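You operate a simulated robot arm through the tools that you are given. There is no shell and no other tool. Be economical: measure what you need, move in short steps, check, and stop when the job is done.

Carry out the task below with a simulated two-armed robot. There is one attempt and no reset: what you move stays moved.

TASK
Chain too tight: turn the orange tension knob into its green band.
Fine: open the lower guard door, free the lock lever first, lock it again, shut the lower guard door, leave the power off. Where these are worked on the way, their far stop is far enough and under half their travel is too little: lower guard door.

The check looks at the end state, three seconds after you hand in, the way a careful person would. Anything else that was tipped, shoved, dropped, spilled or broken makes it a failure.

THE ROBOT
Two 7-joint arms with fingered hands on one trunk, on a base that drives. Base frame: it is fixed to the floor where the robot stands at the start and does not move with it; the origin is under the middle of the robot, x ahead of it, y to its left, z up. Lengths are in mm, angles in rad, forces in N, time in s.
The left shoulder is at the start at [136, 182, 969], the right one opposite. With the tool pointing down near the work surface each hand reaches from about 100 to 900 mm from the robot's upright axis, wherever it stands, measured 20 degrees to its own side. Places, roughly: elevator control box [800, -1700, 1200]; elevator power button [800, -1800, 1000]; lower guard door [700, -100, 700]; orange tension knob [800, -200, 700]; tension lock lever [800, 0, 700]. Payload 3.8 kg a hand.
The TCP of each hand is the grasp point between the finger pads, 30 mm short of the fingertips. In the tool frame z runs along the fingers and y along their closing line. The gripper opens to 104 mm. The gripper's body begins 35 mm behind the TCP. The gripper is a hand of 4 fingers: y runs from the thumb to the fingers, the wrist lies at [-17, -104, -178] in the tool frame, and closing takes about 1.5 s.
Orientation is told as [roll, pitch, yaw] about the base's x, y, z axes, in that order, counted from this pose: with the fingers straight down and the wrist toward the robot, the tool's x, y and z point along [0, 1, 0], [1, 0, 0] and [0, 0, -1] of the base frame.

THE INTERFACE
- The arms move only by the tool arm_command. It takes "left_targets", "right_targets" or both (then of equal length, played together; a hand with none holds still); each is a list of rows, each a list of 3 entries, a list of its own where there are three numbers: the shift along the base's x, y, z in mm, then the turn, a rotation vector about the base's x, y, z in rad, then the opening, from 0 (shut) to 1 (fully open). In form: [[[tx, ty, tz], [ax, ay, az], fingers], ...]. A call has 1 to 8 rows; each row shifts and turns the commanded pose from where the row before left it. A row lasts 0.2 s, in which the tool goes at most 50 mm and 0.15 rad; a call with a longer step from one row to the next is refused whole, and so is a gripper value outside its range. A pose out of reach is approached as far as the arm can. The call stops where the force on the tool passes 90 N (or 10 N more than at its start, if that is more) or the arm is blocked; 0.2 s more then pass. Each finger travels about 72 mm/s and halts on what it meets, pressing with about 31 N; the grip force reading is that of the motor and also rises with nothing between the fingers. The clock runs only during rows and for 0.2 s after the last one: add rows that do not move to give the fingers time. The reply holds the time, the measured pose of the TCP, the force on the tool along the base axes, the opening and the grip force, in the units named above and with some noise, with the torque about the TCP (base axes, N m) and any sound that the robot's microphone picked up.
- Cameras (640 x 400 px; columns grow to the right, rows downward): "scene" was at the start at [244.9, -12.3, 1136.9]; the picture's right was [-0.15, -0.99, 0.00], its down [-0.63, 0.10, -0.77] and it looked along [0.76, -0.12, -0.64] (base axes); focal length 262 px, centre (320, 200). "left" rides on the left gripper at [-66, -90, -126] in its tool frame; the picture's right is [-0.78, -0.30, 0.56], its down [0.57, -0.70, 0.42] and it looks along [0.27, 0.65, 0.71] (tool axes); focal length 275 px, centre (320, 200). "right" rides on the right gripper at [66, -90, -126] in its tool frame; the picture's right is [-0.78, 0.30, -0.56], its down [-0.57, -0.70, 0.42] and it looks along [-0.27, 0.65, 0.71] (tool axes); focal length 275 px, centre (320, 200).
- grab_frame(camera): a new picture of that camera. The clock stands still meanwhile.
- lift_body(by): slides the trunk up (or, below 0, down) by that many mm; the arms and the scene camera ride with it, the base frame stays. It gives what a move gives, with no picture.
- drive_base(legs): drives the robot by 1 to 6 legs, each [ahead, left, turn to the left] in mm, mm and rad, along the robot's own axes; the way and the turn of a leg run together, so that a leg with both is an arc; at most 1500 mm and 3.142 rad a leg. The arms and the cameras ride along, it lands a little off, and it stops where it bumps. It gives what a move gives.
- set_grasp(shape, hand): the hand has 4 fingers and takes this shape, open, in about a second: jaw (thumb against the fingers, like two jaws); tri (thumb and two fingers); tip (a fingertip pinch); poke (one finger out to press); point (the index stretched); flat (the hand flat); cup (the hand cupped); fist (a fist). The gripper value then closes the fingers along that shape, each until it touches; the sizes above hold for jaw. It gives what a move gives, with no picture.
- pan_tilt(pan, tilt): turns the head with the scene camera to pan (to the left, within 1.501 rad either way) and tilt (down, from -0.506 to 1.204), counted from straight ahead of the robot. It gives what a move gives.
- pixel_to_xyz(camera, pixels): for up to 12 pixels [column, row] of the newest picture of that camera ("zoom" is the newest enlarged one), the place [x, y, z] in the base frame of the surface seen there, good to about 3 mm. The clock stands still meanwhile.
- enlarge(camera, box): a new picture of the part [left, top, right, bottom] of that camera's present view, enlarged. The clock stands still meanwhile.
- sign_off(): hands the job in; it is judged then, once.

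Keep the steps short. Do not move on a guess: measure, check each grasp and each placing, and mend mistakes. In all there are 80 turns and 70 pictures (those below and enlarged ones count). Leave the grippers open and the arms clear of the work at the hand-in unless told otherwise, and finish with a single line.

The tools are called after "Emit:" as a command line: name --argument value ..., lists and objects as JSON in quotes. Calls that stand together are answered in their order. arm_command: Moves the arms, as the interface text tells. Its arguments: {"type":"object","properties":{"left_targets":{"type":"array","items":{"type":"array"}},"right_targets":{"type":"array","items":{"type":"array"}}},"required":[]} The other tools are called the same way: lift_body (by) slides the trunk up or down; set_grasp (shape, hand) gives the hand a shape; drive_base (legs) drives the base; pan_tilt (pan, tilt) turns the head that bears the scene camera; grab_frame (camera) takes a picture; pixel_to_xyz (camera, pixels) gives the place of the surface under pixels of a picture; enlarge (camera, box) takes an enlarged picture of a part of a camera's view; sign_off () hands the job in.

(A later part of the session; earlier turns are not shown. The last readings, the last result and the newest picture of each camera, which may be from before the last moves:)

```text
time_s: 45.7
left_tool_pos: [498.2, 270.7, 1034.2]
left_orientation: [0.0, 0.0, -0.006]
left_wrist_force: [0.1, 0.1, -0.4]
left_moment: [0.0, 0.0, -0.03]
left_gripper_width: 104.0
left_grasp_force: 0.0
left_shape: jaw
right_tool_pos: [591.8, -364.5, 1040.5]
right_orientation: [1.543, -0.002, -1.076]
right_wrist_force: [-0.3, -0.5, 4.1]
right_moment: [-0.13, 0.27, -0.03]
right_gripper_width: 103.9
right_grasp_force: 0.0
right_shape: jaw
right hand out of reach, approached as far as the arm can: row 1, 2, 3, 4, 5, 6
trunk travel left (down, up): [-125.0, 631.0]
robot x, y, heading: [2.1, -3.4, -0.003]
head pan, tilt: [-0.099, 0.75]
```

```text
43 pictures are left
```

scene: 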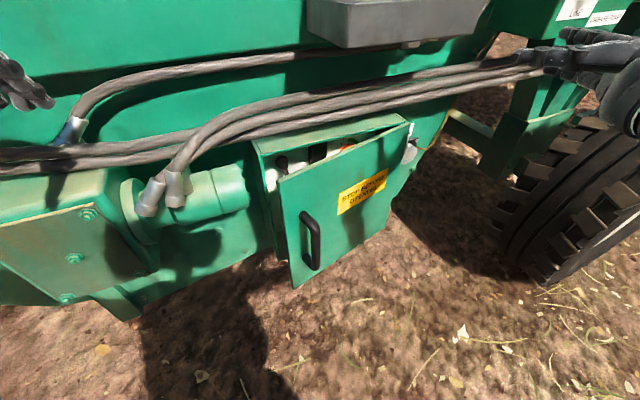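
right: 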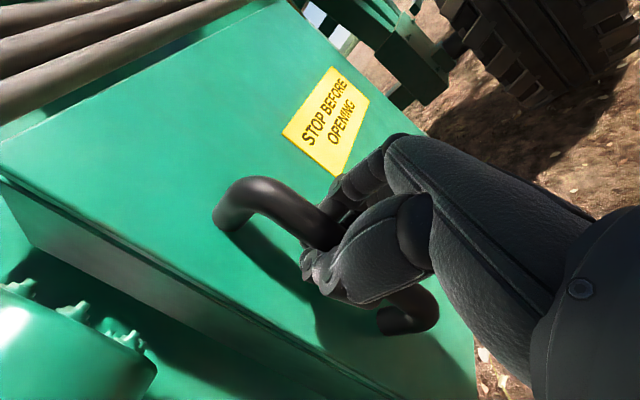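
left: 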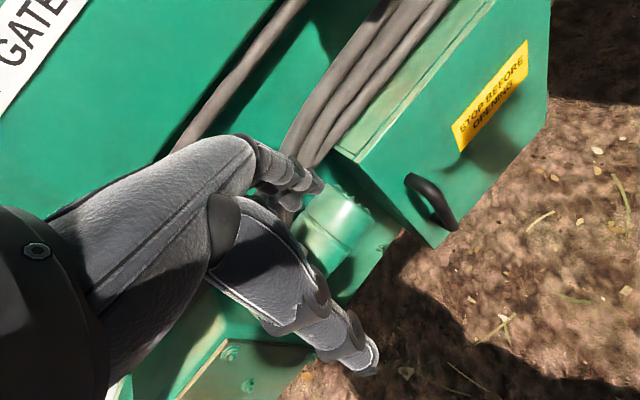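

The right fingers may be near the hoses, so I'll pull that hand back. Then I'll measure the door edge and enlarge the opening.

Emit:
arm_command --right_targets '[[[-30, -10, 0], [0, 0, 0], 1], [[-30, -10, 0], [0, 0, 0], 1], [[-30, -10, 0], [0, 0, 0], 1], [[-30, -10, 0], [0, 0, 0], 1]]'

Emit:
enlarge --camera "scene" --box '[230, 100, 430, 300]'

Emit:
pixel_to_xyz --camera "scene" --pixels '[[281, 185], [296, 283], [385, 140], [272, 172], [282, 161], [315, 155], [349, 143], [258, 152], [195, 150], [308, 215]]'

```text
time_s: 46.7
left_tool_pos: [496.4, 271.1, 1035.9]
left_orientation: [0.0, 0.002, -0.003]
left_wrist_force: [0.1, -1.1, -0.8]
left_moment: [0.0, 0.02, 0.03]
left_gripper_width: 104.0
left_grasp_force: 0.0
left_shape: jaw
right_tool_pos: [508.0, -436.1, 1040.6]
right_orientation: [1.526, 0.015, -1.076]
right_wrist_force: [0.2, 0.1, -0.5]
right_moment: [-0.01, 0.02, 0.02]
right_gripper_width: 104.3
right_grasp_force: 0.0
right_shape: jaw
right hand out of reach, approached as far as the arm can: row 2, 3, 4
trunk travel left (down, up): [-125.0, 631.0]
robot x, y, heading: [-2.8, -6.1, -0.004]
head pan, tilt: [-0.099, 0.75]
```

```text
2.00 times, centred on (330, 200) of scene
```

zoom: 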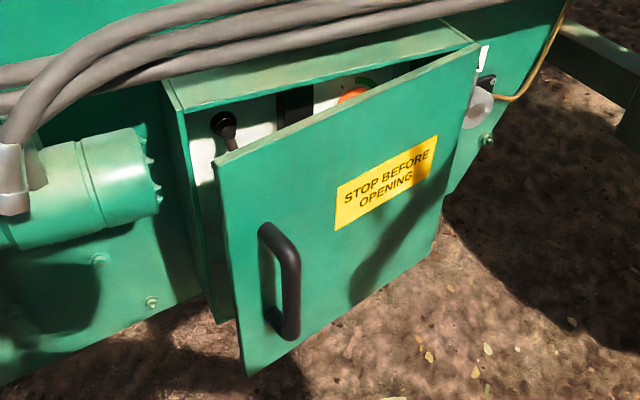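

```text
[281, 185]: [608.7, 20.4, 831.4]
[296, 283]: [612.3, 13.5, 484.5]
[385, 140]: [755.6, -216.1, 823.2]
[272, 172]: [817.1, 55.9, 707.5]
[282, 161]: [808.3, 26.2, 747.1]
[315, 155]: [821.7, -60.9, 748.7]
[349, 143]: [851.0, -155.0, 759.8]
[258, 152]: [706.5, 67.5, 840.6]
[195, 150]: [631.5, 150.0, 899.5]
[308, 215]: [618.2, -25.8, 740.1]
```

Lever is near (808,26,747), knob near (851,-155,760). Plan: the left hand, fingers down, pinches the door's top edge near its free corner and pulls the door along its arc. First I'll check how far forward the hoses hang.

Emit:
pixel_to_xyz --camera "scene" --pixels '[[230, 145], [260, 133], [300, 122], [340, 115], [285, 140], [320, 131], [300, 177], [320, 168]]'

```text
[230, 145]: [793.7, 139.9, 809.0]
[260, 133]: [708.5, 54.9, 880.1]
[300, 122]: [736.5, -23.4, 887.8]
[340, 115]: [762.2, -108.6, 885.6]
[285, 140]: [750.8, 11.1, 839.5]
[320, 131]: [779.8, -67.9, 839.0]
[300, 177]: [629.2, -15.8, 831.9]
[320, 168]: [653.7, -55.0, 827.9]
```

Hoses are at x≥725 there, clear of the hand at x≈640. Moving the left hand above the door's top edge, turned 0.56 rad to match the door.

Emit:
arm_command --left_targets '[[[17.7, -37.4, 0], [0, 0, 0.07], 1], [[17.7, -37.4, 0], [0, 0, 0.07], 1], [[17.7, -37.4, 0], [0, 0, 0.07], 0.8], [[17.7, -37.4, 0], [0, 0, 0.07], 0.6], [[17.7, -37.4, -25], [0, 0, 0.07], 0.6], [[17.7, -37.4, -25], [0, 0, 0.07], 0.6], [[17.7, -37.4, -25], [0, 0, 0.07], 0.6], [[17.7, -37.4, -25], [0, 0, 0.07], 0.6]]'

Emit:
grab_frame --camera "left"

Emit:
grab_frame --camera "scene"

```text
time_s: 48.5
left_tool_pos: [637.1, -29.0, 932.1]
left_orientation: [0.0, 0.003, 0.557]
left_wrist_force: [0.6, -0.1, -0.3]
left_moment: [-0.01, 0.02, 0.03]
left_gripper_width: 62.9
left_grasp_force: 0.1
left_shape: jaw
right_tool_pos: [508.2, -437.3, 1039.6]
right_orientation: [1.527, 0.015, -1.075]
right_wrist_force: [-0.1, -0.3, 0.0]
right_moment: [0.01, -0.01, -0.01]
right_gripper_width: 103.9
right_grasp_force: 0.2
right_shape: jaw
trunk travel left (down, up): [-125.0, 631.0]
robot x, y, heading: [-2.3, -7.9, -0.005]
head pan, tilt: [-0.099, 0.75]
```

```text
41 pictures are left
```

left: 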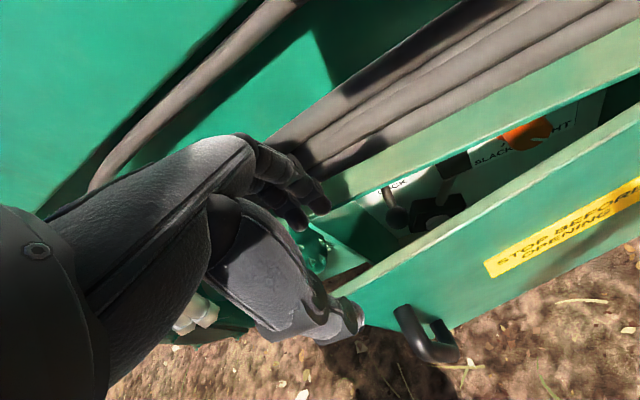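

```text
40 pictures are left
```

scene: 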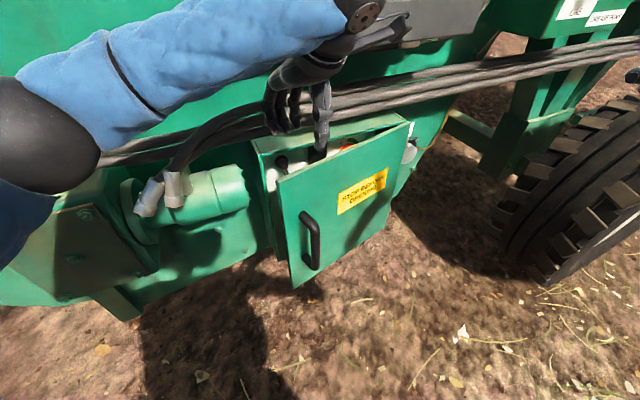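

The door's edge lies between thumb and fingers. Lowering 105 mm, then closing on the plate.

Emit:
arm_command --left_targets '[[[0, 0, -35], [0, 0, 0], 0.6], [[0, 0, -35], [0, 0, 0], 0.6], [[0, 0, -35], [0, 0, 0], 0.6], [[0, 0, 0], [0, 0, 0], 0.3], [[0, 0, 0], [0, 0, 0], 0], [[0, 0, 0], [0, 0, 0], 0], [[0, 0, 0], [0, 0, 0], 0], [[0, 0, 0], [0, 0, 0], 0]]'

Emit:
grab_frame --camera "left"

```text
time_s: 50.3
left_tool_pos: [639.1, -32.1, 828.8]
left_orientation: [0.002, 0.001, 0.554]
left_wrist_force: [-0.2, -1.0, -1.8]
left_moment: [-0.01, 0.0, -0.08]
left_gripper_width: 5.4
left_grasp_force: 31.4
left_shape: jaw
right_tool_pos: [509.4, -438.8, 1039.2]
right_orientation: [1.524, 0.015, -1.075]
right_wrist_force: [-0.6, 0.1, -0.6]
right_moment: [0.03, -0.01, 0.03]
right_gripper_width: 104.0
right_grasp_force: 0.0
right_shape: jaw
trunk travel left (down, up): [-125.0, 631.0]
robot x, y, heading: [-4.3, -3.3, -0.003]
head pan, tilt: [-0.099, 0.75]
```

```text
39 pictures are left
```

left: 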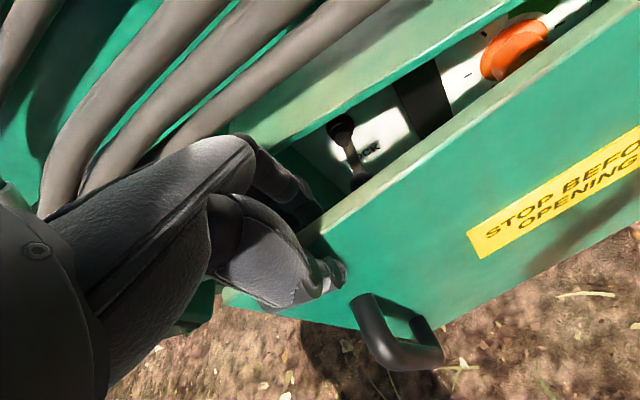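

The plate is gripped. Pulling it along the arc, 0.6 rad in six steps, turning with the door.

Emit:
arm_command --left_targets '[[[-23.8, -16.9, 0], [0, 0, 0.1], 0], [[-22, -19.2, 0], [0, 0, 0.1], 0], [[-20, -21.4, 0], [0, 0, 0.1], 0], [[-17.7, -23.2, 0], [0, 0, 0.1], 0], [[-15.3, -24.8, 0], [0, 0, 0.1], 0], [[-12.8, -26.2, 0], [0, 0, 0.1], 0], [[0, 0, 0], [0, 0, 0], 0]]'

Emit:
grab_frame --camera "scene"

```text
time_s: 51.9
left_tool_pos: [529.2, -120.2, 827.3]
left_orientation: [-0.018, 0.004, 1.156]
left_wrist_force: [40.9, -26.5, 9.0]
left_moment: [-0.66, -0.87, -0.58]
left_gripper_width: 6.4
left_grasp_force: 30.6
left_shape: jaw
left hand out of reach, approached as far as the arm can: row 5, 6
right_tool_pos: [512.2, -439.1, 1037.4]
right_orientation: [1.525, 0.018, -1.078]
right_wrist_force: [-0.6, -0.5, 0.3]
right_moment: [0.03, 0.0, -0.02]
right_gripper_width: 104.2
right_grasp_force: 0.1
right_shape: jaw
trunk travel left (down, up): [-125.0, 631.0]
robot x, y, heading: [1.6, -1.6, -0.007]
head pan, tilt: [-0.099, 0.75]
```

```text
38 pictures are left
```

scene: 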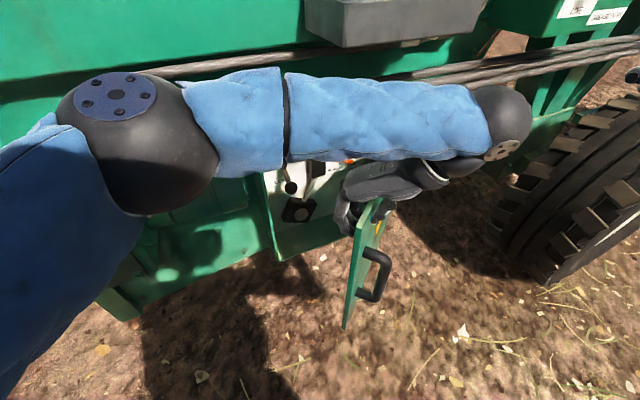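

The door is about 50° open; the left arm reaches its limit here. I'll release, lift, and then push the door further from inside with the left hand.

Emit:
arm_command --left_targets '[[[0, 0, 0], [0, 0, 0], 0.5], [[0, 0, 0], [0, 0, 0], 0.6], [[0, 0, 0], [0, 0, 0], 0.6], [[0, 0, 35], [0, 0, 0], 0.6], [[0, 0, 35], [0, 0, 0], 0.6], [[5, 10, 40], [0, 0, -0.1], 0.6], [[5, 20, 20], [0, 0, -0.13], 0.5], [[10, 35, 0], [0, 0, -0.14], 0.3]]'

Emit:
arm_command --left_targets '[[[15, 25, 0], [0, 0, -0.14], 0], [[15, 25, 0], [0, 0, -0.14], 0], [[15, 25, 0], [0, 0, -0.14], 0], [[10, 10, 0], [0, 0, -0.14], 0], [[0, 0, 0], [0, 0, -0.14], 0], [[0, 0, 0], [0, 0, 0], 0]]'

Emit:
grab_frame --camera "scene"

```text
time_s: 53.7
left_tool_pos: [541.5, -48.3, 957.1]
left_orientation: [0.0, 0.003, 0.781]
left_wrist_force: [0.0, 0.4, 0.4]
left_moment: [-0.02, 0.02, 0.01]
left_gripper_width: 31.3
left_grasp_force: 0.1
left_shape: jaw
left hand out of reach, approached as far as the arm can: row 5
right_tool_pos: [509.2, -437.5, 1039.2]
right_orientation: [1.523, 0.014, -1.078]
right_wrist_force: [-0.2, 1.1, 0.1]
right_moment: [-0.01, -0.04, -0.01]
right_gripper_width: 104.0
right_grasp_force: 0.1
right_shape: jaw
trunk travel left (down, up): [-125.0, 631.0]
robot x, y, heading: [2.5, -7.5, -0.008]
head pan, tilt: [-0.099, 0.75]
```

```text
time_s: 55.1
left_tool_pos: [596.2, 37.4, 956.8]
left_orientation: [-0.001, 0.001, 0.084]
left_wrist_force: [0.2, -0.1, -0.6]
left_moment: [-0.01, -0.01, 0.05]
left_gripper_width: 0.0
left_grasp_force: 30.7
left_shape: jaw
right_tool_pos: [508.7, -437.5, 1039.6]
right_orientation: [1.526, 0.015, -1.078]
right_wrist_force: [0.6, -0.9, 0.5]
right_moment: [-0.03, 0.01, -0.03]
right_gripper_width: 104.0
right_grasp_force: 0.0
right_shape: jaw
trunk travel left (down, up): [-125.0, 631.0]
robot x, y, heading: [-3.5, -6.4, -0.004]
head pan, tilt: [-0.099, 0.75]
```

```text
37 pictures are left
```

scene: 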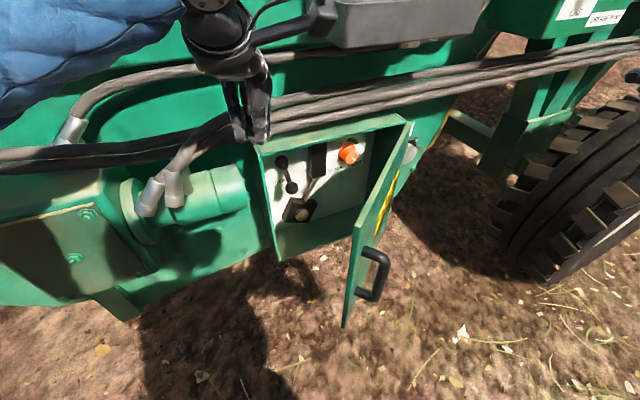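

Clear view: lever, a button, knob. Lowering the closed left hand inside the door's swing, then pushing towards −y.

Emit:
arm_command --left_targets '[[[-10, -10, -40], [0, 0, 0], 0], [[-10, -10, -42], [0, 0, 0], 0], [[-10, -10, -42], [0, 0, 0], 0], [[-5, -10, -40], [0, 0, 0], 0], [[0, -40, 0], [0, 0, 0], 0], [[0, -40, 0], [0, 0, 0], 0], [[0, -30, 0], [0, 0, 0], 0]]'

Emit:
arm_command --left_targets '[[[0, -25, 0], [0, 0, 0], 0], [[0, -25, 0], [0, 0, 0], 0], [[0, -25, 0], [0, 0, 0], 0], [[0, -25, 0], [0, 0, 0], 0], [[0, -25, 0], [0, 0, 0], 0], [[0, -25, 0], [0, 0, 0], 0], [[0, -25, 0], [0, 0, 0], 0], [[0, 0, 0], [0, 0, 0], 0]]'

Emit:
grab_frame --camera "scene"

```text
time_s: 56.7
left_tool_pos: [559.8, -112.6, 791.7]
left_orientation: [0.001, 0.002, 0.085]
left_wrist_force: [-0.2, -0.3, -0.4]
left_moment: [-0.03, 0.0, -0.01]
left_gripper_width: 0.0
left_grasp_force: 30.9
left_shape: jaw
right_tool_pos: [507.9, -437.8, 1039.1]
right_orientation: [1.526, 0.015, -1.077]
right_wrist_force: [-0.9, 0.0, 0.1]
right_moment: [-0.01, -0.02, 0.04]
right_gripper_width: 104.2
right_grasp_force: 0.1
right_shape: jaw
trunk travel left (down, up): [-125.0, 631.0]
robot x, y, heading: [-0.2, -2.3, -0.005]
head pan, tilt: [-0.099, 0.75]
```

```text
time_s: 58.5
left_tool_pos: [563.2, -214.7, 792.9]
left_orientation: [-0.001, 0.001, 0.084]
left_wrist_force: [-0.7, 0.2, 0.1]
left_moment: [0.02, -0.01, -0.02]
left_gripper_width: 0.1
left_grasp_force: 31.3
left_shape: jaw
left hand out of reach, approached as far as the arm can: row 5, 6, 7
right_tool_pos: [508.3, -437.6, 1039.9]
right_orientation: [1.525, 0.018, -1.077]
right_wrist_force: [-0.4, 0.2, -0.4]
right_moment: [0.0, 0.01, 0.01]
right_gripper_width: 103.8
right_grasp_force: 0.0
right_shape: jaw
trunk travel left (down, up): [-125.0, 631.0]
robot x, y, heading: [-1.5, -6.9, -0.005]
head pan, tilt: [-0.099, 0.75]
```

```text
36 pictures are left
```

scene: 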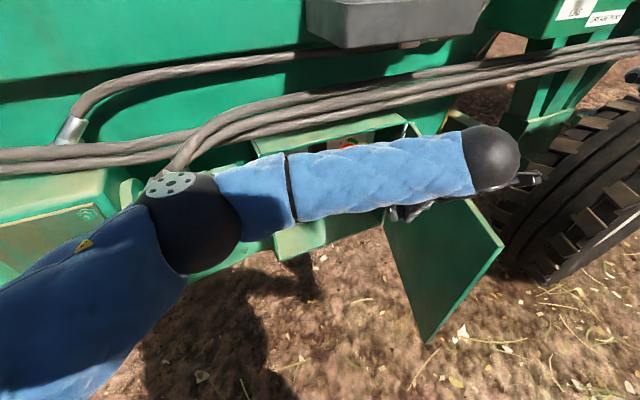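

The door has swung well open. I'll measure its corner to get the angle.

Emit:
pixel_to_xyz --camera "scene" --pixels '[[502, 244], [430, 340], [470, 205], [440, 250]]'

```text
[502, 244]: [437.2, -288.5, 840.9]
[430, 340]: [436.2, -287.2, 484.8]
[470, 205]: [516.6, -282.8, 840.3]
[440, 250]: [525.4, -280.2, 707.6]
```

Open 74°. For margin I'll push further, turning the left hand clockwise so the arm can reach.

Emit:
arm_command --left_targets '[[[0, 0, 0], [0, 0, -0.14], 0], [[0, 0, 0], [0, 0, -0.14], 0], [[5, -15, 0], [0, 0, -0.14], 0], [[5, -25, 0], [0, 0, -0.14], 0], [[5, -25, 0], [0, 0, -0.1], 0], [[5, -25, 0], [0, 0, -0.1], 0], [[0, -25, 0], [0, 0, 0], 0], [[0, -25, 0], [0, 0, 0], 0]]'

Emit:
grab_frame --camera "scene"

```text
time_s: 60.3
left_tool_pos: [609.6, -261.2, 792.8]
left_orientation: [0.001, 0.002, -0.625]
left_wrist_force: [0.1, -0.2, -0.2]
left_moment: [-0.02, -0.02, 0.01]
left_gripper_width: 0.0
left_grasp_force: 31.0
left_shape: jaw
left hand out of reach, approached as far as the arm can: row 5, 6, 7, 8
right_tool_pos: [508.0, -438.0, 1039.2]
right_orientation: [1.526, 0.016, -1.077]
right_wrist_force: [0.7, -1.2, 0.8]
right_moment: [-0.01, -0.01, -0.02]
right_gripper_width: 104.3
right_grasp_force: 0.1
right_shape: jaw
trunk travel left (down, up): [-125.0, 631.0]
robot x, y, heading: [-0.9, -6.2, -0.002]
head pan, tilt: [-0.099, 0.75]
```

```text
35 pictures are left
```

scene: 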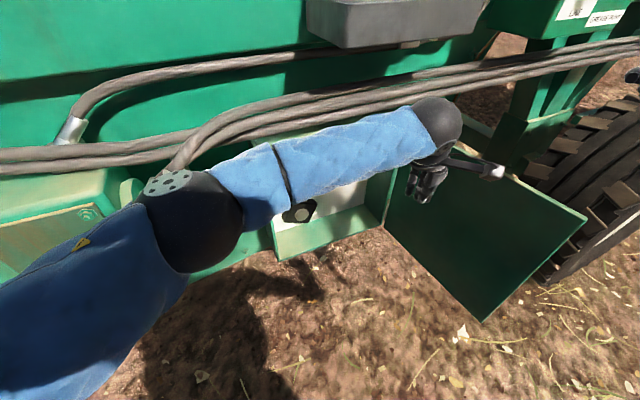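

The door is now open about 100°. Retracting the left hand back and up to view the panel.

Emit:
arm_command --left_targets '[[[-10, 20, 20], [0, 0, 0.08], 0], [[-10, 30, 30], [0, 0, 0.08], 0], [[-10, 35, 25], [0, 0, 0.08], 0], [[-10, 40, 20], [0, 0, 0.08], 0], [[-10, 40, 20], [0, 0, 0.08], 0.3], [[-10, 40, 20], [0, 0, 0.08], 0.6], [[-10, 40, 20], [0, 0, 0.08], 1], [[-10, 40, 20], [0, 0, 0.08], 1]]'

Emit:
enlarge --camera "scene" --box '[240, 100, 440, 280]'

```text
time_s: 62.1
left_tool_pos: [526.4, 25.0, 967.7]
left_orientation: [0.001, 0.001, 0.014]
left_wrist_force: [0.8, -0.4, 0.0]
left_moment: [-0.03, 0.0, 0.03]
left_gripper_width: 102.7
left_grasp_force: 0.0
left_shape: jaw
right_tool_pos: [507.6, -436.5, 1040.7]
right_orientation: [1.525, 0.014, -1.077]
right_wrist_force: [0.5, -0.4, 0.1]
right_moment: [-0.01, 0.01, -0.01]
right_gripper_width: 104.3
right_grasp_force: 0.0
right_shape: jaw
trunk travel left (down, up): [-125.0, 631.0]
robot x, y, heading: [-0.9, -4.7, -0.004]
head pan, tilt: [-0.099, 0.75]
```

```text
2.22 times, centred on (340, 190) of scene
```

zoom: 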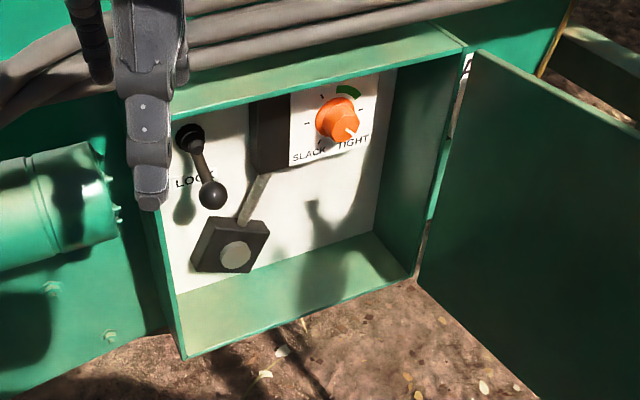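

I can see the lever with ball at zoom (212,195) and the knob pointing at TIGHT, green band at about 12–1 o'clock. Moving the left hand aside to see fully.

Emit:
arm_command --left_targets '[[[-10, 40, 0], [0, 0, 0], 1], [[-10, 40, 0], [0, 0, 0], 1], [[-10, 40, 0], [0, 0, 0], 1], [[-10, 40, 0], [0, 0, 0], 1]]'

Emit:
pan_tilt --pan -0.1 --tilt 0.55

Emit:
enlarge --camera "scene" --box '[255, 160, 375, 250]'

```text
time_s: 63.1
left_tool_pos: [487.5, 185.7, 969.3]
left_orientation: [-0.002, 0.002, 0.014]
left_wrist_force: [-0.2, 0.1, -0.2]
left_moment: [0.03, -0.03, 0.01]
left_gripper_width: 103.7
left_grasp_force: 0.1
left_shape: jaw
right_tool_pos: [508.0, -436.8, 1039.2]
right_orientation: [1.527, 0.015, -1.076]
right_wrist_force: [0.1, 0.2, 0.7]
right_moment: [0.01, -0.01, 0.01]
right_gripper_width: 104.0
right_grasp_force: 0.0
right_shape: jaw
trunk travel left (down, up): [-125.0, 631.0]
robot x, y, heading: [-0.9, -2.3, -0.008]
head pan, tilt: [-0.099, 0.75]
```

```text
time_s: 63.8
left_tool_pos: [489.8, 184.9, 968.6]
left_orientation: [0.0, 0.002, 0.015]
left_wrist_force: [-0.1, -0.3, -0.9]
left_moment: [0.01, 0.0, 0.0]
left_gripper_width: 103.8
left_grasp_force: 0.0
left_shape: jaw
right_tool_pos: [508.5, -436.8, 1039.6]
right_orientation: [1.525, 0.015, -1.077]
right_wrist_force: [-0.7, 0.5, -0.9]
right_moment: [0.02, 0.01, 0.01]
right_gripper_width: 103.9
right_grasp_force: 0.1
right_shape: jaw
trunk travel left (down, up): [-125.0, 631.0]
robot x, y, heading: [-0.7, -4.9, -0.001]
head pan, tilt: [-0.099, 0.55]
```

```text
4.44 times, centred on (315, 205) of scene
```

zoom: 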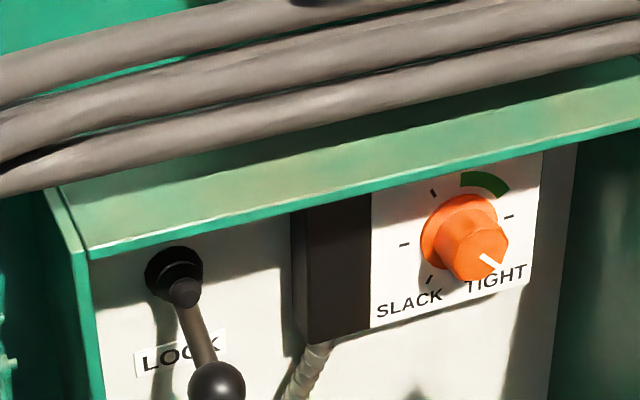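

The lever hangs at "LOCK". I'll measure lever and knob geometry here.

Emit:
pixel_to_xyz --camera "zoom" --pixels '[[172, 268], [184, 292], [200, 335], [216, 380], [470, 255], [490, 262], [440, 235], [487, 183], [404, 244], [340, 260], [240, 290], [510, 340]]'

Emit:
enlarge --camera "scene" --box '[250, 180, 370, 290]'

```text
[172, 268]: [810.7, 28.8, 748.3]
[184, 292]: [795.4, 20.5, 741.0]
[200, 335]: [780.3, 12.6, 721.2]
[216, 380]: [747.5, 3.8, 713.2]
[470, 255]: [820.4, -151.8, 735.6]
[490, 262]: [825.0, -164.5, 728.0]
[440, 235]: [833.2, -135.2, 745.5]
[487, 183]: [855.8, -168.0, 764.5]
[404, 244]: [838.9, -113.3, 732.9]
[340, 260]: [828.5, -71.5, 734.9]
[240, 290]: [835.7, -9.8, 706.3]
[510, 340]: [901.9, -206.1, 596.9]
```

```text
3.64 times, centred on (310, 235) of scene
```

zoom: 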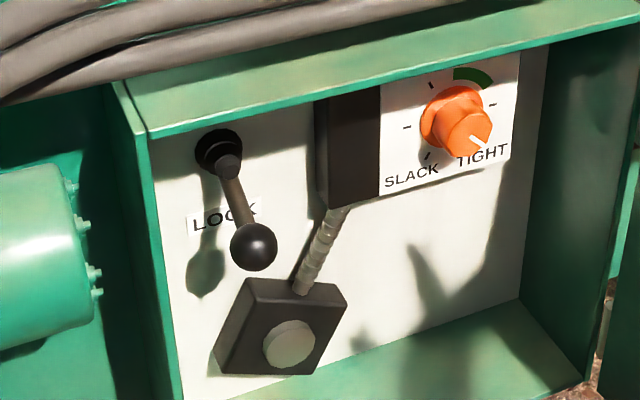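

The lever is a toggle sticking out of the panel, tilted down to LOCK; the ball is at about (750,4,708). I'll bring the left hand to point forward, palm down (thumb below, fingers above), in front of the ball. First measure the ball and the button box precisely.

Emit:
pixel_to_xyz --camera "zoom" --pixels '[[254, 235], [254, 247], [254, 262], [236, 247], [290, 345], [300, 285], [270, 305], [228, 165], [220, 145], [340, 200], [480, 135], [455, 130]]'

Emit:
arm_command --left_targets '[[[0, -27, -32], [0.0223, -0.1415, 0.0223], 1], [[0, -27, -32], [0.0223, -0.1415, 0.0223], 1], [[0, -27, -32], [0.0223, -0.1415, 0.0223], 1], [[0, -27, -32], [0.0223, -0.1415, 0.0223], 1], [[0, -27, -32], [0.0223, -0.1415, 0.0223], 1], [[0, -27, -32], [0.0223, -0.1415, 0.0223], 1], [[0, -27, -32], [0.0223, -0.1415, 0.0223], 1], [[0, -27, -32], [0.0223, -0.1415, 0.0223], 1]]'

Emit:
arm_command --left_targets '[[[20, 0, 0], [0.0223, -0.1415, 0.0223], 1], [[20, 0, 0], [0.0223, -0.1415, 0.0223], 0.8], [[20, 0, 0], [0.0223, -0.1415, 0.0223], 0.6], [[0, 0, 0], [0, 0, 0], 0.6]]'

Emit:
grab_frame --camera "left"

Emit:
grab_frame --camera "scene"

```text
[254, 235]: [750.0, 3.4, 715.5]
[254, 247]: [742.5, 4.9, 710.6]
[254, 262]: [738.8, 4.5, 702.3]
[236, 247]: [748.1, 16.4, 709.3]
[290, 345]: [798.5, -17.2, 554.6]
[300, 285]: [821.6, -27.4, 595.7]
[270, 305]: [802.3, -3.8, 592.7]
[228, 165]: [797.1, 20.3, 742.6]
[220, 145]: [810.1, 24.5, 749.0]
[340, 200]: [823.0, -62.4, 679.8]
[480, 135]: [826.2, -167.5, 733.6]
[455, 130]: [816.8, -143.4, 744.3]
```

```text
time_s: 65.6
left_tool_pos: [613.5, -24.8, 743.7]
left_orientation: [0.095, -1.131, 0.15]
left_wrist_force: [0.3, -0.3, 0.0]
left_moment: [-0.03, 0.03, -0.01]
left_gripper_width: 104.2
left_grasp_force: 0.2
left_shape: jaw
left hand out of reach, approached as far as the arm can: row 2, 3, 7, 8
right_tool_pos: [510.2, -437.2, 1038.5]
right_orientation: [1.525, 0.015, -1.077]
right_wrist_force: [0.4, 0.1, 0.3]
right_moment: [-0.01, -0.01, 0.02]
right_gripper_width: 103.8
right_grasp_force: 0.1
right_shape: jaw
trunk travel left (down, up): [-125.0, 631.0]
robot x, y, heading: [1.0, -4.4, -0.007]
head pan, tilt: [-0.099, 0.55]
```

```text
time_s: 66.6
left_tool_pos: [693.9, -41.5, 747.7]
left_orientation: [-1.45, -1.556, 1.765]
left_wrist_force: [-0.4, -0.5, 0.1]
left_moment: [-0.02, 0.01, -0.01]
left_gripper_width: 63.0
left_grasp_force: 0.0
left_shape: jaw
left hand out of reach, approached as far as the arm can: row 1, 2
right_tool_pos: [507.7, -436.5, 1038.9]
right_orientation: [1.526, 0.016, -1.077]
right_wrist_force: [0.0, 0.5, 0.4]
right_moment: [0.01, 0.0, 0.01]
right_gripper_width: 104.0
right_grasp_force: 0.1
right_shape: jaw
trunk travel left (down, up): [-125.0, 631.0]
robot x, y, heading: [-0.5, -5.2, -0.005]
head pan, tilt: [-0.099, 0.55]
```

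```text
31 pictures are left
```

left: 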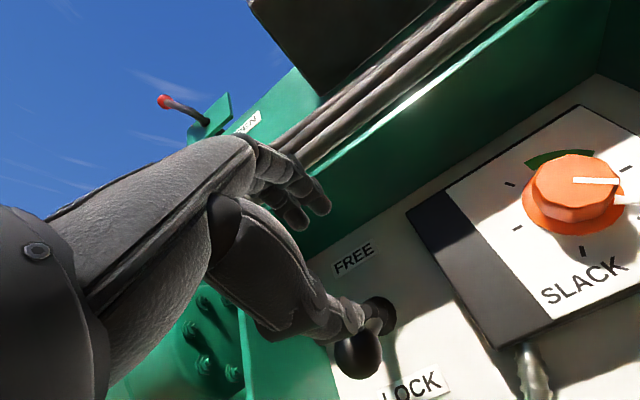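

```text
30 pictures are left
```

scene: 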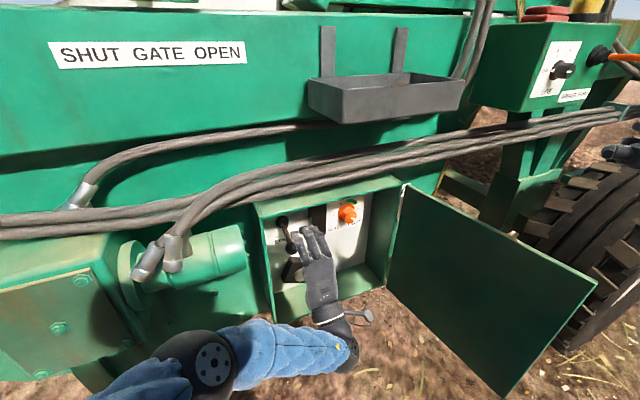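

FREE is above, LOCK below: the toggle goes up. Aligning the left hand with the ball: 29 mm left, 43 mm down.

Emit:
arm_command --left_targets '[[[-5, 9, -15], [0, 0, 0], 0.6], [[-3, 9, -14], [0, 0, 0], 0.6], [[-1, 9, -14], [0, 0, 0], 0.6], [[0, 0, 0], [0, 0, 0], 0.6]]'

Emit:
grab_frame --camera "left"

```text
time_s: 67.6
left_tool_pos: [684.4, -14.7, 705.6]
left_orientation: [-1.455, -1.555, 1.77]
left_wrist_force: [-0.1, 0.1, 0.9]
left_moment: [0.02, -0.02, 0.01]
left_gripper_width: 62.5
left_grasp_force: 0.1
left_shape: jaw
right_tool_pos: [508.0, -437.9, 1039.8]
right_orientation: [1.524, 0.016, -1.077]
right_wrist_force: [0.2, 0.2, 0.5]
right_moment: [0.05, -0.02, 0.03]
right_gripper_width: 104.0
right_grasp_force: 0.0
right_shape: jaw
trunk travel left (down, up): [-125.0, 631.0]
robot x, y, heading: [1.0, -7.2, -0.001]
head pan, tilt: [-0.099, 0.55]
```

```text
29 pictures are left
```

left: 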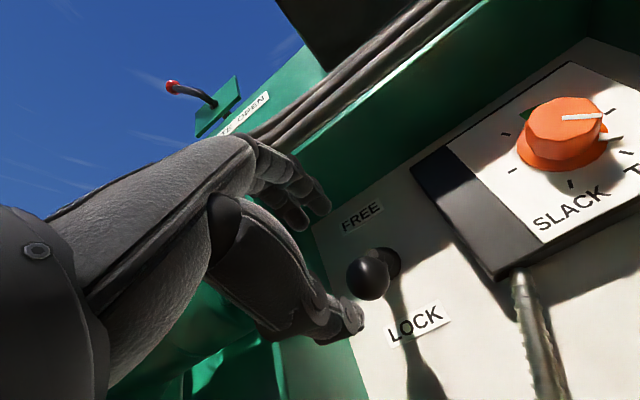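

Aligned. Advancing 66 mm so the ball enters between thumb and fingers, then closing.

Emit:
arm_command --left_targets '[[[16, 5.1, 0], [0, 0, 0], 0.6], [[16, 5.1, 0], [0, 0, 0], 0.6], [[16, 5.1, 0], [0, 0, 0], 0.6], [[15, 5, 0], [0, 0, 0], 0.6], [[0, 0, 0], [0, 0, 0], 0.3], [[0, 0, 0], [0, 0, 0], 0], [[0, 0, 0], [0, 0, 0], 0], [[0, 0, 0], [0, 0, 0], 0]]'

Emit:
grab_frame --camera "left"

```text
time_s: 69.4
left_tool_pos: [728.1, 1.2, 707.0]
left_orientation: [-1.347, -1.554, 1.662]
left_wrist_force: [-1.3, 0.5, -2.7]
left_moment: [-0.04, 0.08, 0.02]
left_gripper_width: 23.3
left_grasp_force: 30.8
left_shape: jaw
left hand out of reach, approached as far as the arm can: row 3, 4
right_tool_pos: [508.4, -437.2, 1038.9]
right_orientation: [1.524, 0.016, -1.077]
right_wrist_force: [-0.7, -0.1, -0.1]
right_moment: [0.03, 0.02, -0.01]
right_gripper_width: 104.0
right_grasp_force: 0.1
right_shape: jaw
trunk travel left (down, up): [-125.0, 631.0]
robot x, y, heading: [0.7, -7.2, -0.003]
head pan, tilt: [-0.099, 0.55]
```

```text
28 pictures are left
```

left: 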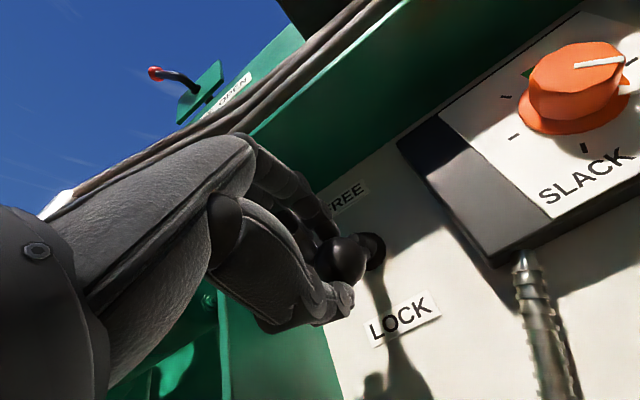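

The ball is gripped (23 mm). Moving it up along its arc to FREE.

Emit:
arm_command --left_targets '[[[-4, -1.3, 13], [0, 0, 0], 0], [[-3, -1, 13], [0, 0, 0], 0], [[-1, 0, 13], [0, 0, 0], 0], [[1, 0, 13], [0, 0, 0], 0], [[3, 1, 13], [0, 0, 0], 0], [[4, 1.3, 13], [0, 0, 0], 0], [[0, 0, 0], [0, 0, 0], 0]]'

Emit:
enlarge --camera "scene" --box '[240, 180, 400, 300]'

```text
time_s: 71.0
left_tool_pos: [721.1, -0.6, 781.2]
left_orientation: [-0.893, -1.555, 1.198]
left_wrist_force: [-59.0, -4.7, -24.8]
left_moment: [-0.65, 1.66, 0.33]
left_gripper_width: 25.9
left_grasp_force: 31.3
left_shape: jaw
right_tool_pos: [506.1, -437.4, 1040.5]
right_orientation: [1.528, 0.015, -1.078]
right_wrist_force: [-0.1, -0.6, 0.8]
right_moment: [0.04, 0.03, 0.02]
right_gripper_width: 104.1
right_grasp_force: 0.1
right_shape: jaw
trunk travel left (down, up): [-125.0, 631.0]
robot x, y, heading: [-3.6, -4.0, -0.007]
head pan, tilt: [-0.099, 0.55]
```

```text
3.33 times, centred on (320, 240) of scene
```

zoom: 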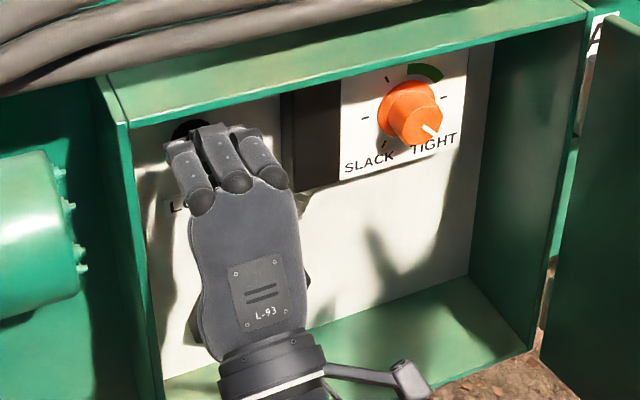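

It rose to z 781 with rising resistance, likely the upper stop. Opening the hand and backing out to check.

Emit:
arm_command --left_targets '[[[-3, -1, 0], [0, 0, 0], 0.3], [[0, 0, 0], [0, 0, 0], 0.6], [[0, 0, 0], [0, 0, 0], 0.6], [[0, 0, 0], [0, 0, 0], 0.6], [[-20, -6, 0], [0, 0, 0], 0.6], [[-20, -6, 0], [0, 0, 0], 0.6], [[-20, -6, 0], [0, 0, 0], 0.6]]'

Emit:
grab_frame --camera "left"

```text
time_s: 72.6
left_tool_pos: [663.9, -15.0, 787.8]
left_orientation: [-1.656, -1.555, 1.971]
left_wrist_force: [-0.8, 0.4, -0.5]
left_moment: [-0.01, 0.03, -0.03]
left_gripper_width: 61.9
left_grasp_force: 0.1
left_shape: jaw
right_tool_pos: [507.6, -437.0, 1039.2]
right_orientation: [1.527, 0.015, -1.079]
right_wrist_force: [0.3, 0.2, -0.2]
right_moment: [-0.04, 0.04, 0.0]
right_gripper_width: 104.3
right_grasp_force: 0.1
right_shape: jaw
trunk travel left (down, up): [-125.0, 631.0]
robot x, y, heading: [0.3, -7.1, -0.006]
head pan, tilt: [-0.099, 0.55]
```

```text
26 pictures are left
```

left: 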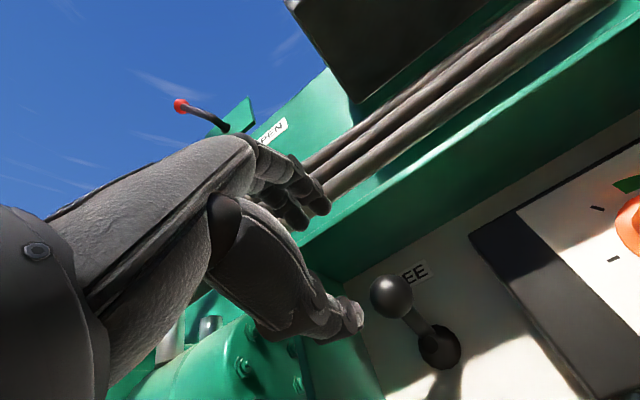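

The lever is up at FREE. Next the knob: centre about (821,-156,737), pointer at about −40° (towards TIGHT), green band centred about +55°, so I need ~95° counter-clockwise. Moving the left hand in front of it, pre-rolled 0.5 rad clockwise.

Emit:
arm_command --left_targets '[[[16.6, -33, -10.2], [0.095, 0.031, 0], 0.6], [[16.6, -33, -10.2], [0.095, 0.031, 0], 0.6], [[16.6, -33, -10.2], [0.095, 0.031, 0], 0.6], [[16.6, -33, -10.2], [0.095, 0.031, 0], 0.6], [[16.6, -33, -10.2], [0.095, 0.031, 0], 0.6], [[0, 0, 0], [0, 0, 0], 0.6]]'

Emit:
grab_frame --camera "left"

```text
time_s: 74.0
left_tool_pos: [718.1, -122.4, 752.0]
left_orientation: [1.563, -1.118, -1.25]
left_wrist_force: [0.0, -0.7, -0.2]
left_moment: [0.02, 0.0, -0.02]
left_gripper_width: 62.6
left_grasp_force: 0.0
left_shape: jaw
left hand out of reach, approached as far as the arm can: row 3, 4, 5
right_tool_pos: [509.3, -437.7, 1040.4]
right_orientation: [1.525, 0.016, -1.077]
right_wrist_force: [0.5, 0.5, -0.2]
right_moment: [-0.02, 0.0, 0.0]
right_gripper_width: 103.9
right_grasp_force: 0.1
right_shape: jaw
trunk travel left (down, up): [-125.0, 631.0]
robot x, y, heading: [-1.4, -4.9, -0.003]
head pan, tilt: [-0.099, 0.55]
```

```text
25 pictures are left
```

left: 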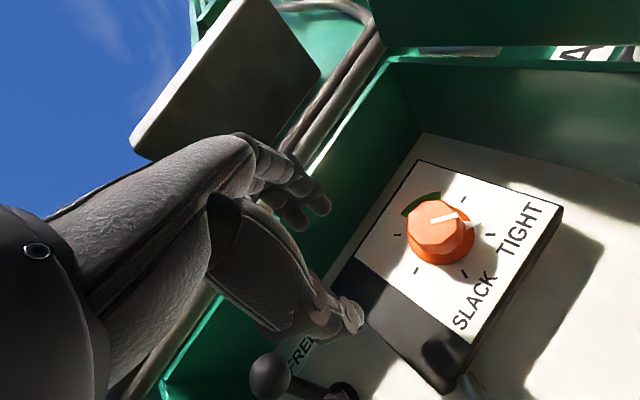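

The arm is about 65 mm short sideways. I'll drive the base 75 mm to the right, which also backs the hand slightly from the box, and locate the knob from this camera first.

Emit:
pixel_to_xyz --camera "left" --pixels '[[433, 228], [415, 228], [450, 228], [436, 210], [436, 250], [472, 225], [420, 200], [490, 235], [463, 272], [397, 235]]'

Emit:
drive_base --legs '[[0, -75, 0]]'

```text
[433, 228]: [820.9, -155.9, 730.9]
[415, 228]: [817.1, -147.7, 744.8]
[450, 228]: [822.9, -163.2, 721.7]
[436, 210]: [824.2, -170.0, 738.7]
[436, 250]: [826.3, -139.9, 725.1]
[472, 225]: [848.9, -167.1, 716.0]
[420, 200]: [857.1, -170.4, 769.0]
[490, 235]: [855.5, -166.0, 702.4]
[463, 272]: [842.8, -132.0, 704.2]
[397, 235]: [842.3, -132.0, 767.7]
```

```text
time_s: 75.0
left_tool_pos: [717.4, -199.9, 752.0]
left_orientation: [1.563, -1.118, -1.248]
left_wrist_force: [-0.4, -0.7, -0.5]
left_moment: [0.01, 0.0, 0.0]
left_gripper_width: 62.3
left_grasp_force: 0.0
left_shape: jaw
right_tool_pos: [509.7, -514.5, 1040.1]
right_orientation: [1.525, 0.016, -1.074]
right_wrist_force: [0.7, 0.4, 0.2]
right_moment: [0.02, 0.02, 0.01]
right_gripper_width: 103.7
right_grasp_force: 0.1
right_shape: jaw
trunk travel left (down, up): [-125.0, 631.0]
robot x, y, heading: [1.1, -80.9, -0.006]
head pan, tilt: [-0.099, 0.55]
```

Knob axis at the front is (821,-158,735); pointer now about −51°, green centre +57°: 108° to turn. Aligning (8 left, 17 down) and moving in 60 mm.

Emit:
arm_command --left_targets '[[[-2.5, 7.5, -17], [0, 0, 0], 0.6], [[19, 6.1, 0], [0, 0, 0], 0.6], [[19, 6.1, 0], [0, 0, 0], 0.6], [[19, 6.1, 0], [0, 0, 0], 0.6], [[0, 0, 0], [0, 0, 0], 0.6]]'

Emit:
grab_frame --camera "left"

```text
time_s: 76.2
left_tool_pos: [750.4, -163.9, 743.9]
left_orientation: [1.563, -1.118, -1.248]
left_wrist_force: [-0.3, 0.3, 0.3]
left_moment: [-0.01, 0.02, 0.01]
left_gripper_width: 62.3
left_grasp_force: 0.0
left_shape: jaw
left hand out of reach, approached as far as the arm can: row 2, 3, 4
right_tool_pos: [509.4, -513.8, 1039.4]
right_orientation: [1.524, 0.016, -1.077]
right_wrist_force: [-0.5, 0.9, -0.4]
right_moment: [0.04, 0.02, 0.0]
right_gripper_width: 103.9
right_grasp_force: 0.0
right_shape: jaw
trunk travel left (down, up): [-125.0, 631.0]
robot x, y, heading: [-2.3, -82.5, -0.006]
head pan, tilt: [-0.099, 0.55]
```

```text
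24 pictures are left
```

left: 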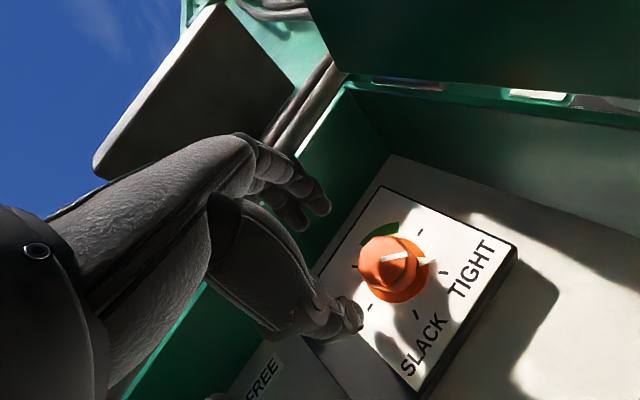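

The arm's reach ends here. Driving the base 40 mm ahead (the hand stays in front of the knob: offset rises 38 mm), then fine-align.

Emit:
drive_base --legs '[[40, 0, 0]]'

Emit:
arm_command --left_targets '[[[0, 0, -5], [0, 0, 0], 0.6], [[0, 0, -4], [0, 0, 0], 0.6], [[0, 0, 0], [0, 0, 0], 0.6]]'

Emit:
grab_frame --camera "left"

```text
time_s: 77.1
left_tool_pos: [789.8, -163.2, 743.3]
left_orientation: [1.562, -1.119, -1.247]
left_wrist_force: [-0.6, -0.5, 0.1]
left_moment: [0.0, -0.04, 0.0]
left_gripper_width: 62.3
left_grasp_force: 0.1
left_shape: jaw
right_tool_pos: [549.1, -513.5, 1038.9]
right_orientation: [1.524, 0.016, -1.074]
right_wrist_force: [0.1, 1.3, 0.1]
right_moment: [0.02, -0.02, -0.02]
right_gripper_width: 104.1
right_grasp_force: 0.1
right_shape: jaw
trunk travel left (down, up): [-125.0, 631.0]
robot x, y, heading: [40.6, -81.1, -0.004]
head pan, tilt: [-0.099, 0.55]
```

```text
time_s: 77.9
left_tool_pos: [788.1, -161.0, 736.2]
left_orientation: [1.56, -1.119, -1.245]
left_wrist_force: [-0.3, -0.1, -0.2]
left_moment: [-0.01, -0.03, 0.02]
left_gripper_width: 62.2
left_grasp_force: 0.0
left_shape: jaw
left hand out of reach, approached as far as the arm can: row 2
right_tool_pos: [549.0, -513.4, 1039.3]
right_orientation: [1.525, 0.016, -1.075]
right_wrist_force: [-0.4, -0.4, 0.1]
right_moment: [0.01, 0.01, 0.01]
right_gripper_width: 104.1
right_grasp_force: 0.0
right_shape: jaw
trunk travel left (down, up): [-125.0, 631.0]
robot x, y, heading: [40.0, -79.6, -0.003]
head pan, tilt: [-0.099, 0.55]
```

```text
23 pictures are left
```

left: 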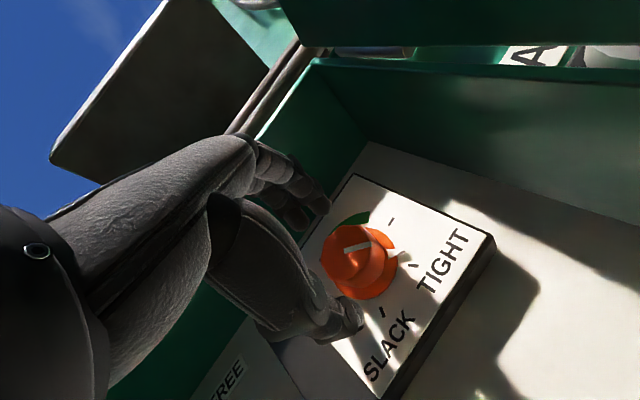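

Good alignment; 28 mm more in x needed. To gain arm margin I'll pull the hand back 50 mm and drive the base 70 mm ahead.

Emit:
arm_command --left_targets '[[[-25, 0, 0], [0, 0, 0], 0.6], [[-25, 0, 0], [0, 0, 0], 0.6], [[0, 0, 0], [0, 0, 0], 0.6]]'

Emit:
drive_base --legs '[[70, 0, 0]]'

```text
time_s: 78.7
left_tool_pos: [737.2, -162.1, 737.1]
left_orientation: [1.562, -1.12, -1.247]
left_wrist_force: [0.0, 0.0, 0.8]
left_moment: [-0.02, -0.01, 0.0]
left_gripper_width: 62.1
left_grasp_force: 0.1
left_shape: jaw
right_tool_pos: [549.4, -514.3, 1040.6]
right_orientation: [1.525, 0.016, -1.075]
right_wrist_force: [-0.4, -0.2, 0.4]
right_moment: [-0.03, -0.02, -0.03]
right_gripper_width: 104.1
right_grasp_force: 0.0
right_shape: jaw
trunk travel left (down, up): [-125.0, 631.0]
robot x, y, heading: [40.4, -76.9, -0.004]
head pan, tilt: [-0.099, 0.55]
```

```text
time_s: 79.7
left_tool_pos: [808.8, -160.5, 735.9]
left_orientation: [1.56, -1.119, -1.243]
left_wrist_force: [-0.3, -0.1, -0.4]
left_moment: [-0.02, -0.02, -0.01]
left_gripper_width: 62.2
left_grasp_force: 0.0
left_shape: jaw
right_tool_pos: [619.3, -514.4, 1039.1]
right_orientation: [1.524, 0.016, -1.074]
right_wrist_force: [-0.1, -0.1, 0.9]
right_moment: [0.04, -0.03, -0.02]
right_gripper_width: 104.1
right_grasp_force: 0.1
right_shape: jaw
trunk travel left (down, up): [-125.0, 631.0]
robot x, y, heading: [109.7, -83.0, -0.003]
head pan, tilt: [-0.099, 0.55]
```

Now at (809,-160,736). Moving 6 mm in and closing on the knob.

Emit:
arm_command --left_targets '[[[6, 1.5, 0], [0, 0, 0], 0.6], [[0, 0, 0], [0, 0, 0], 0.4], [[0, 0, 0], [0, 0, 0], 0.2], [[0, 0, 0], [0, 0, 0], 0], [[0, 0, 0], [0, 0, 0], 0], [[0, 0, 0], [0, 0, 0], 0]]'

Emit:
grab_frame --camera "left"

```text
time_s: 81.1
left_tool_pos: [814.5, -158.3, 736.6]
left_orientation: [1.561, -1.118, -1.244]
left_wrist_force: [0.1, 1.5, -2.6]
left_moment: [-0.01, 0.02, -0.02]
left_gripper_width: 32.7
left_grasp_force: 30.9
left_shape: jaw
right_tool_pos: [619.4, -512.4, 1039.4]
right_orientation: [1.524, 0.016, -1.074]
right_wrist_force: [-0.5, -0.7, -0.2]
right_moment: [-0.02, 0.01, -0.01]
right_gripper_width: 103.9
right_grasp_force: 0.1
right_shape: jaw
trunk travel left (down, up): [-125.0, 631.0]
robot x, y, heading: [108.4, -80.8, -0.0]
head pan, tilt: [-0.099, 0.55]
```

```text
22 pictures are left
```

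left: 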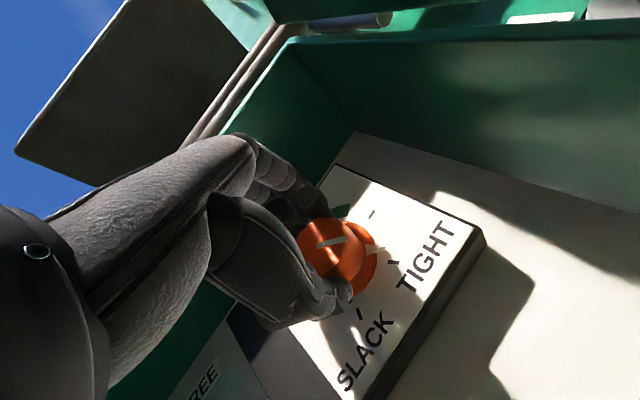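

The knob is gripped (33 mm). Rolling the hand counter-clockwise by 0.96 rad.

Emit:
arm_command --left_targets '[[[0, 0, 0], [-0.1142, -0.0368, 0], 0], [[0, 0, 0], [-0.1142, -0.0368, 0], 0], [[0, 0, 0], [-0.1142, -0.0368, 0], 0], [[0, 0, 0], [-0.1142, -0.0368, 0], 0], [[0, 0, 0], [-0.1142, -0.0368, 0], 0], [[0, 0, 0], [-0.1142, -0.0368, 0], 0], [[0, 0, 0], [-0.1142, -0.0368, 0], 0], [[0, 0, 0], [-0.1142, -0.0368, 0], 0]]'

Emit:
grab_frame --camera "left"

```text
time_s: 82.9
left_tool_pos: [805.6, -90.7, 748.0]
left_orientation: [-1.564, -1.062, 1.875]
left_wrist_force: [-20.3, -12.1, 1.4]
left_moment: [0.1, -0.1, -0.19]
left_gripper_width: 23.4
left_grasp_force: 31.2
left_shape: jaw
left hand out of reach, approached as far as the arm can: row 3, 4, 6, 8
right_tool_pos: [617.4, -514.5, 1039.7]
right_orientation: [1.527, 0.016, -1.073]
right_wrist_force: [-0.3, 0.6, 0.5]
right_moment: [0.0, -0.02, 0.01]
right_gripper_width: 103.8
right_grasp_force: 0.1
right_shape: jaw
trunk travel left (down, up): [-125.0, 631.0]
robot x, y, heading: [109.3, -80.6, -0.006]
head pan, tilt: [-0.099, 0.55]
```

```text
21 pictures are left
```

left: 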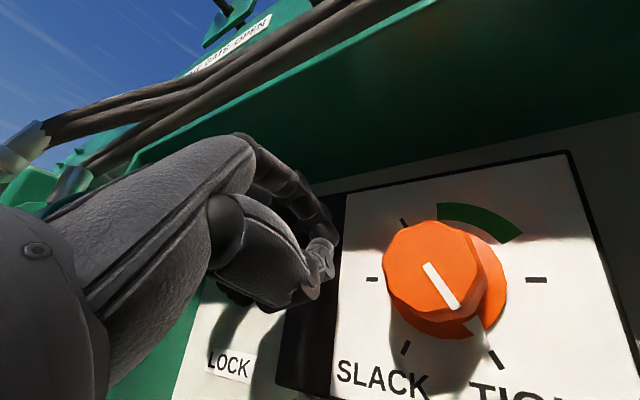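

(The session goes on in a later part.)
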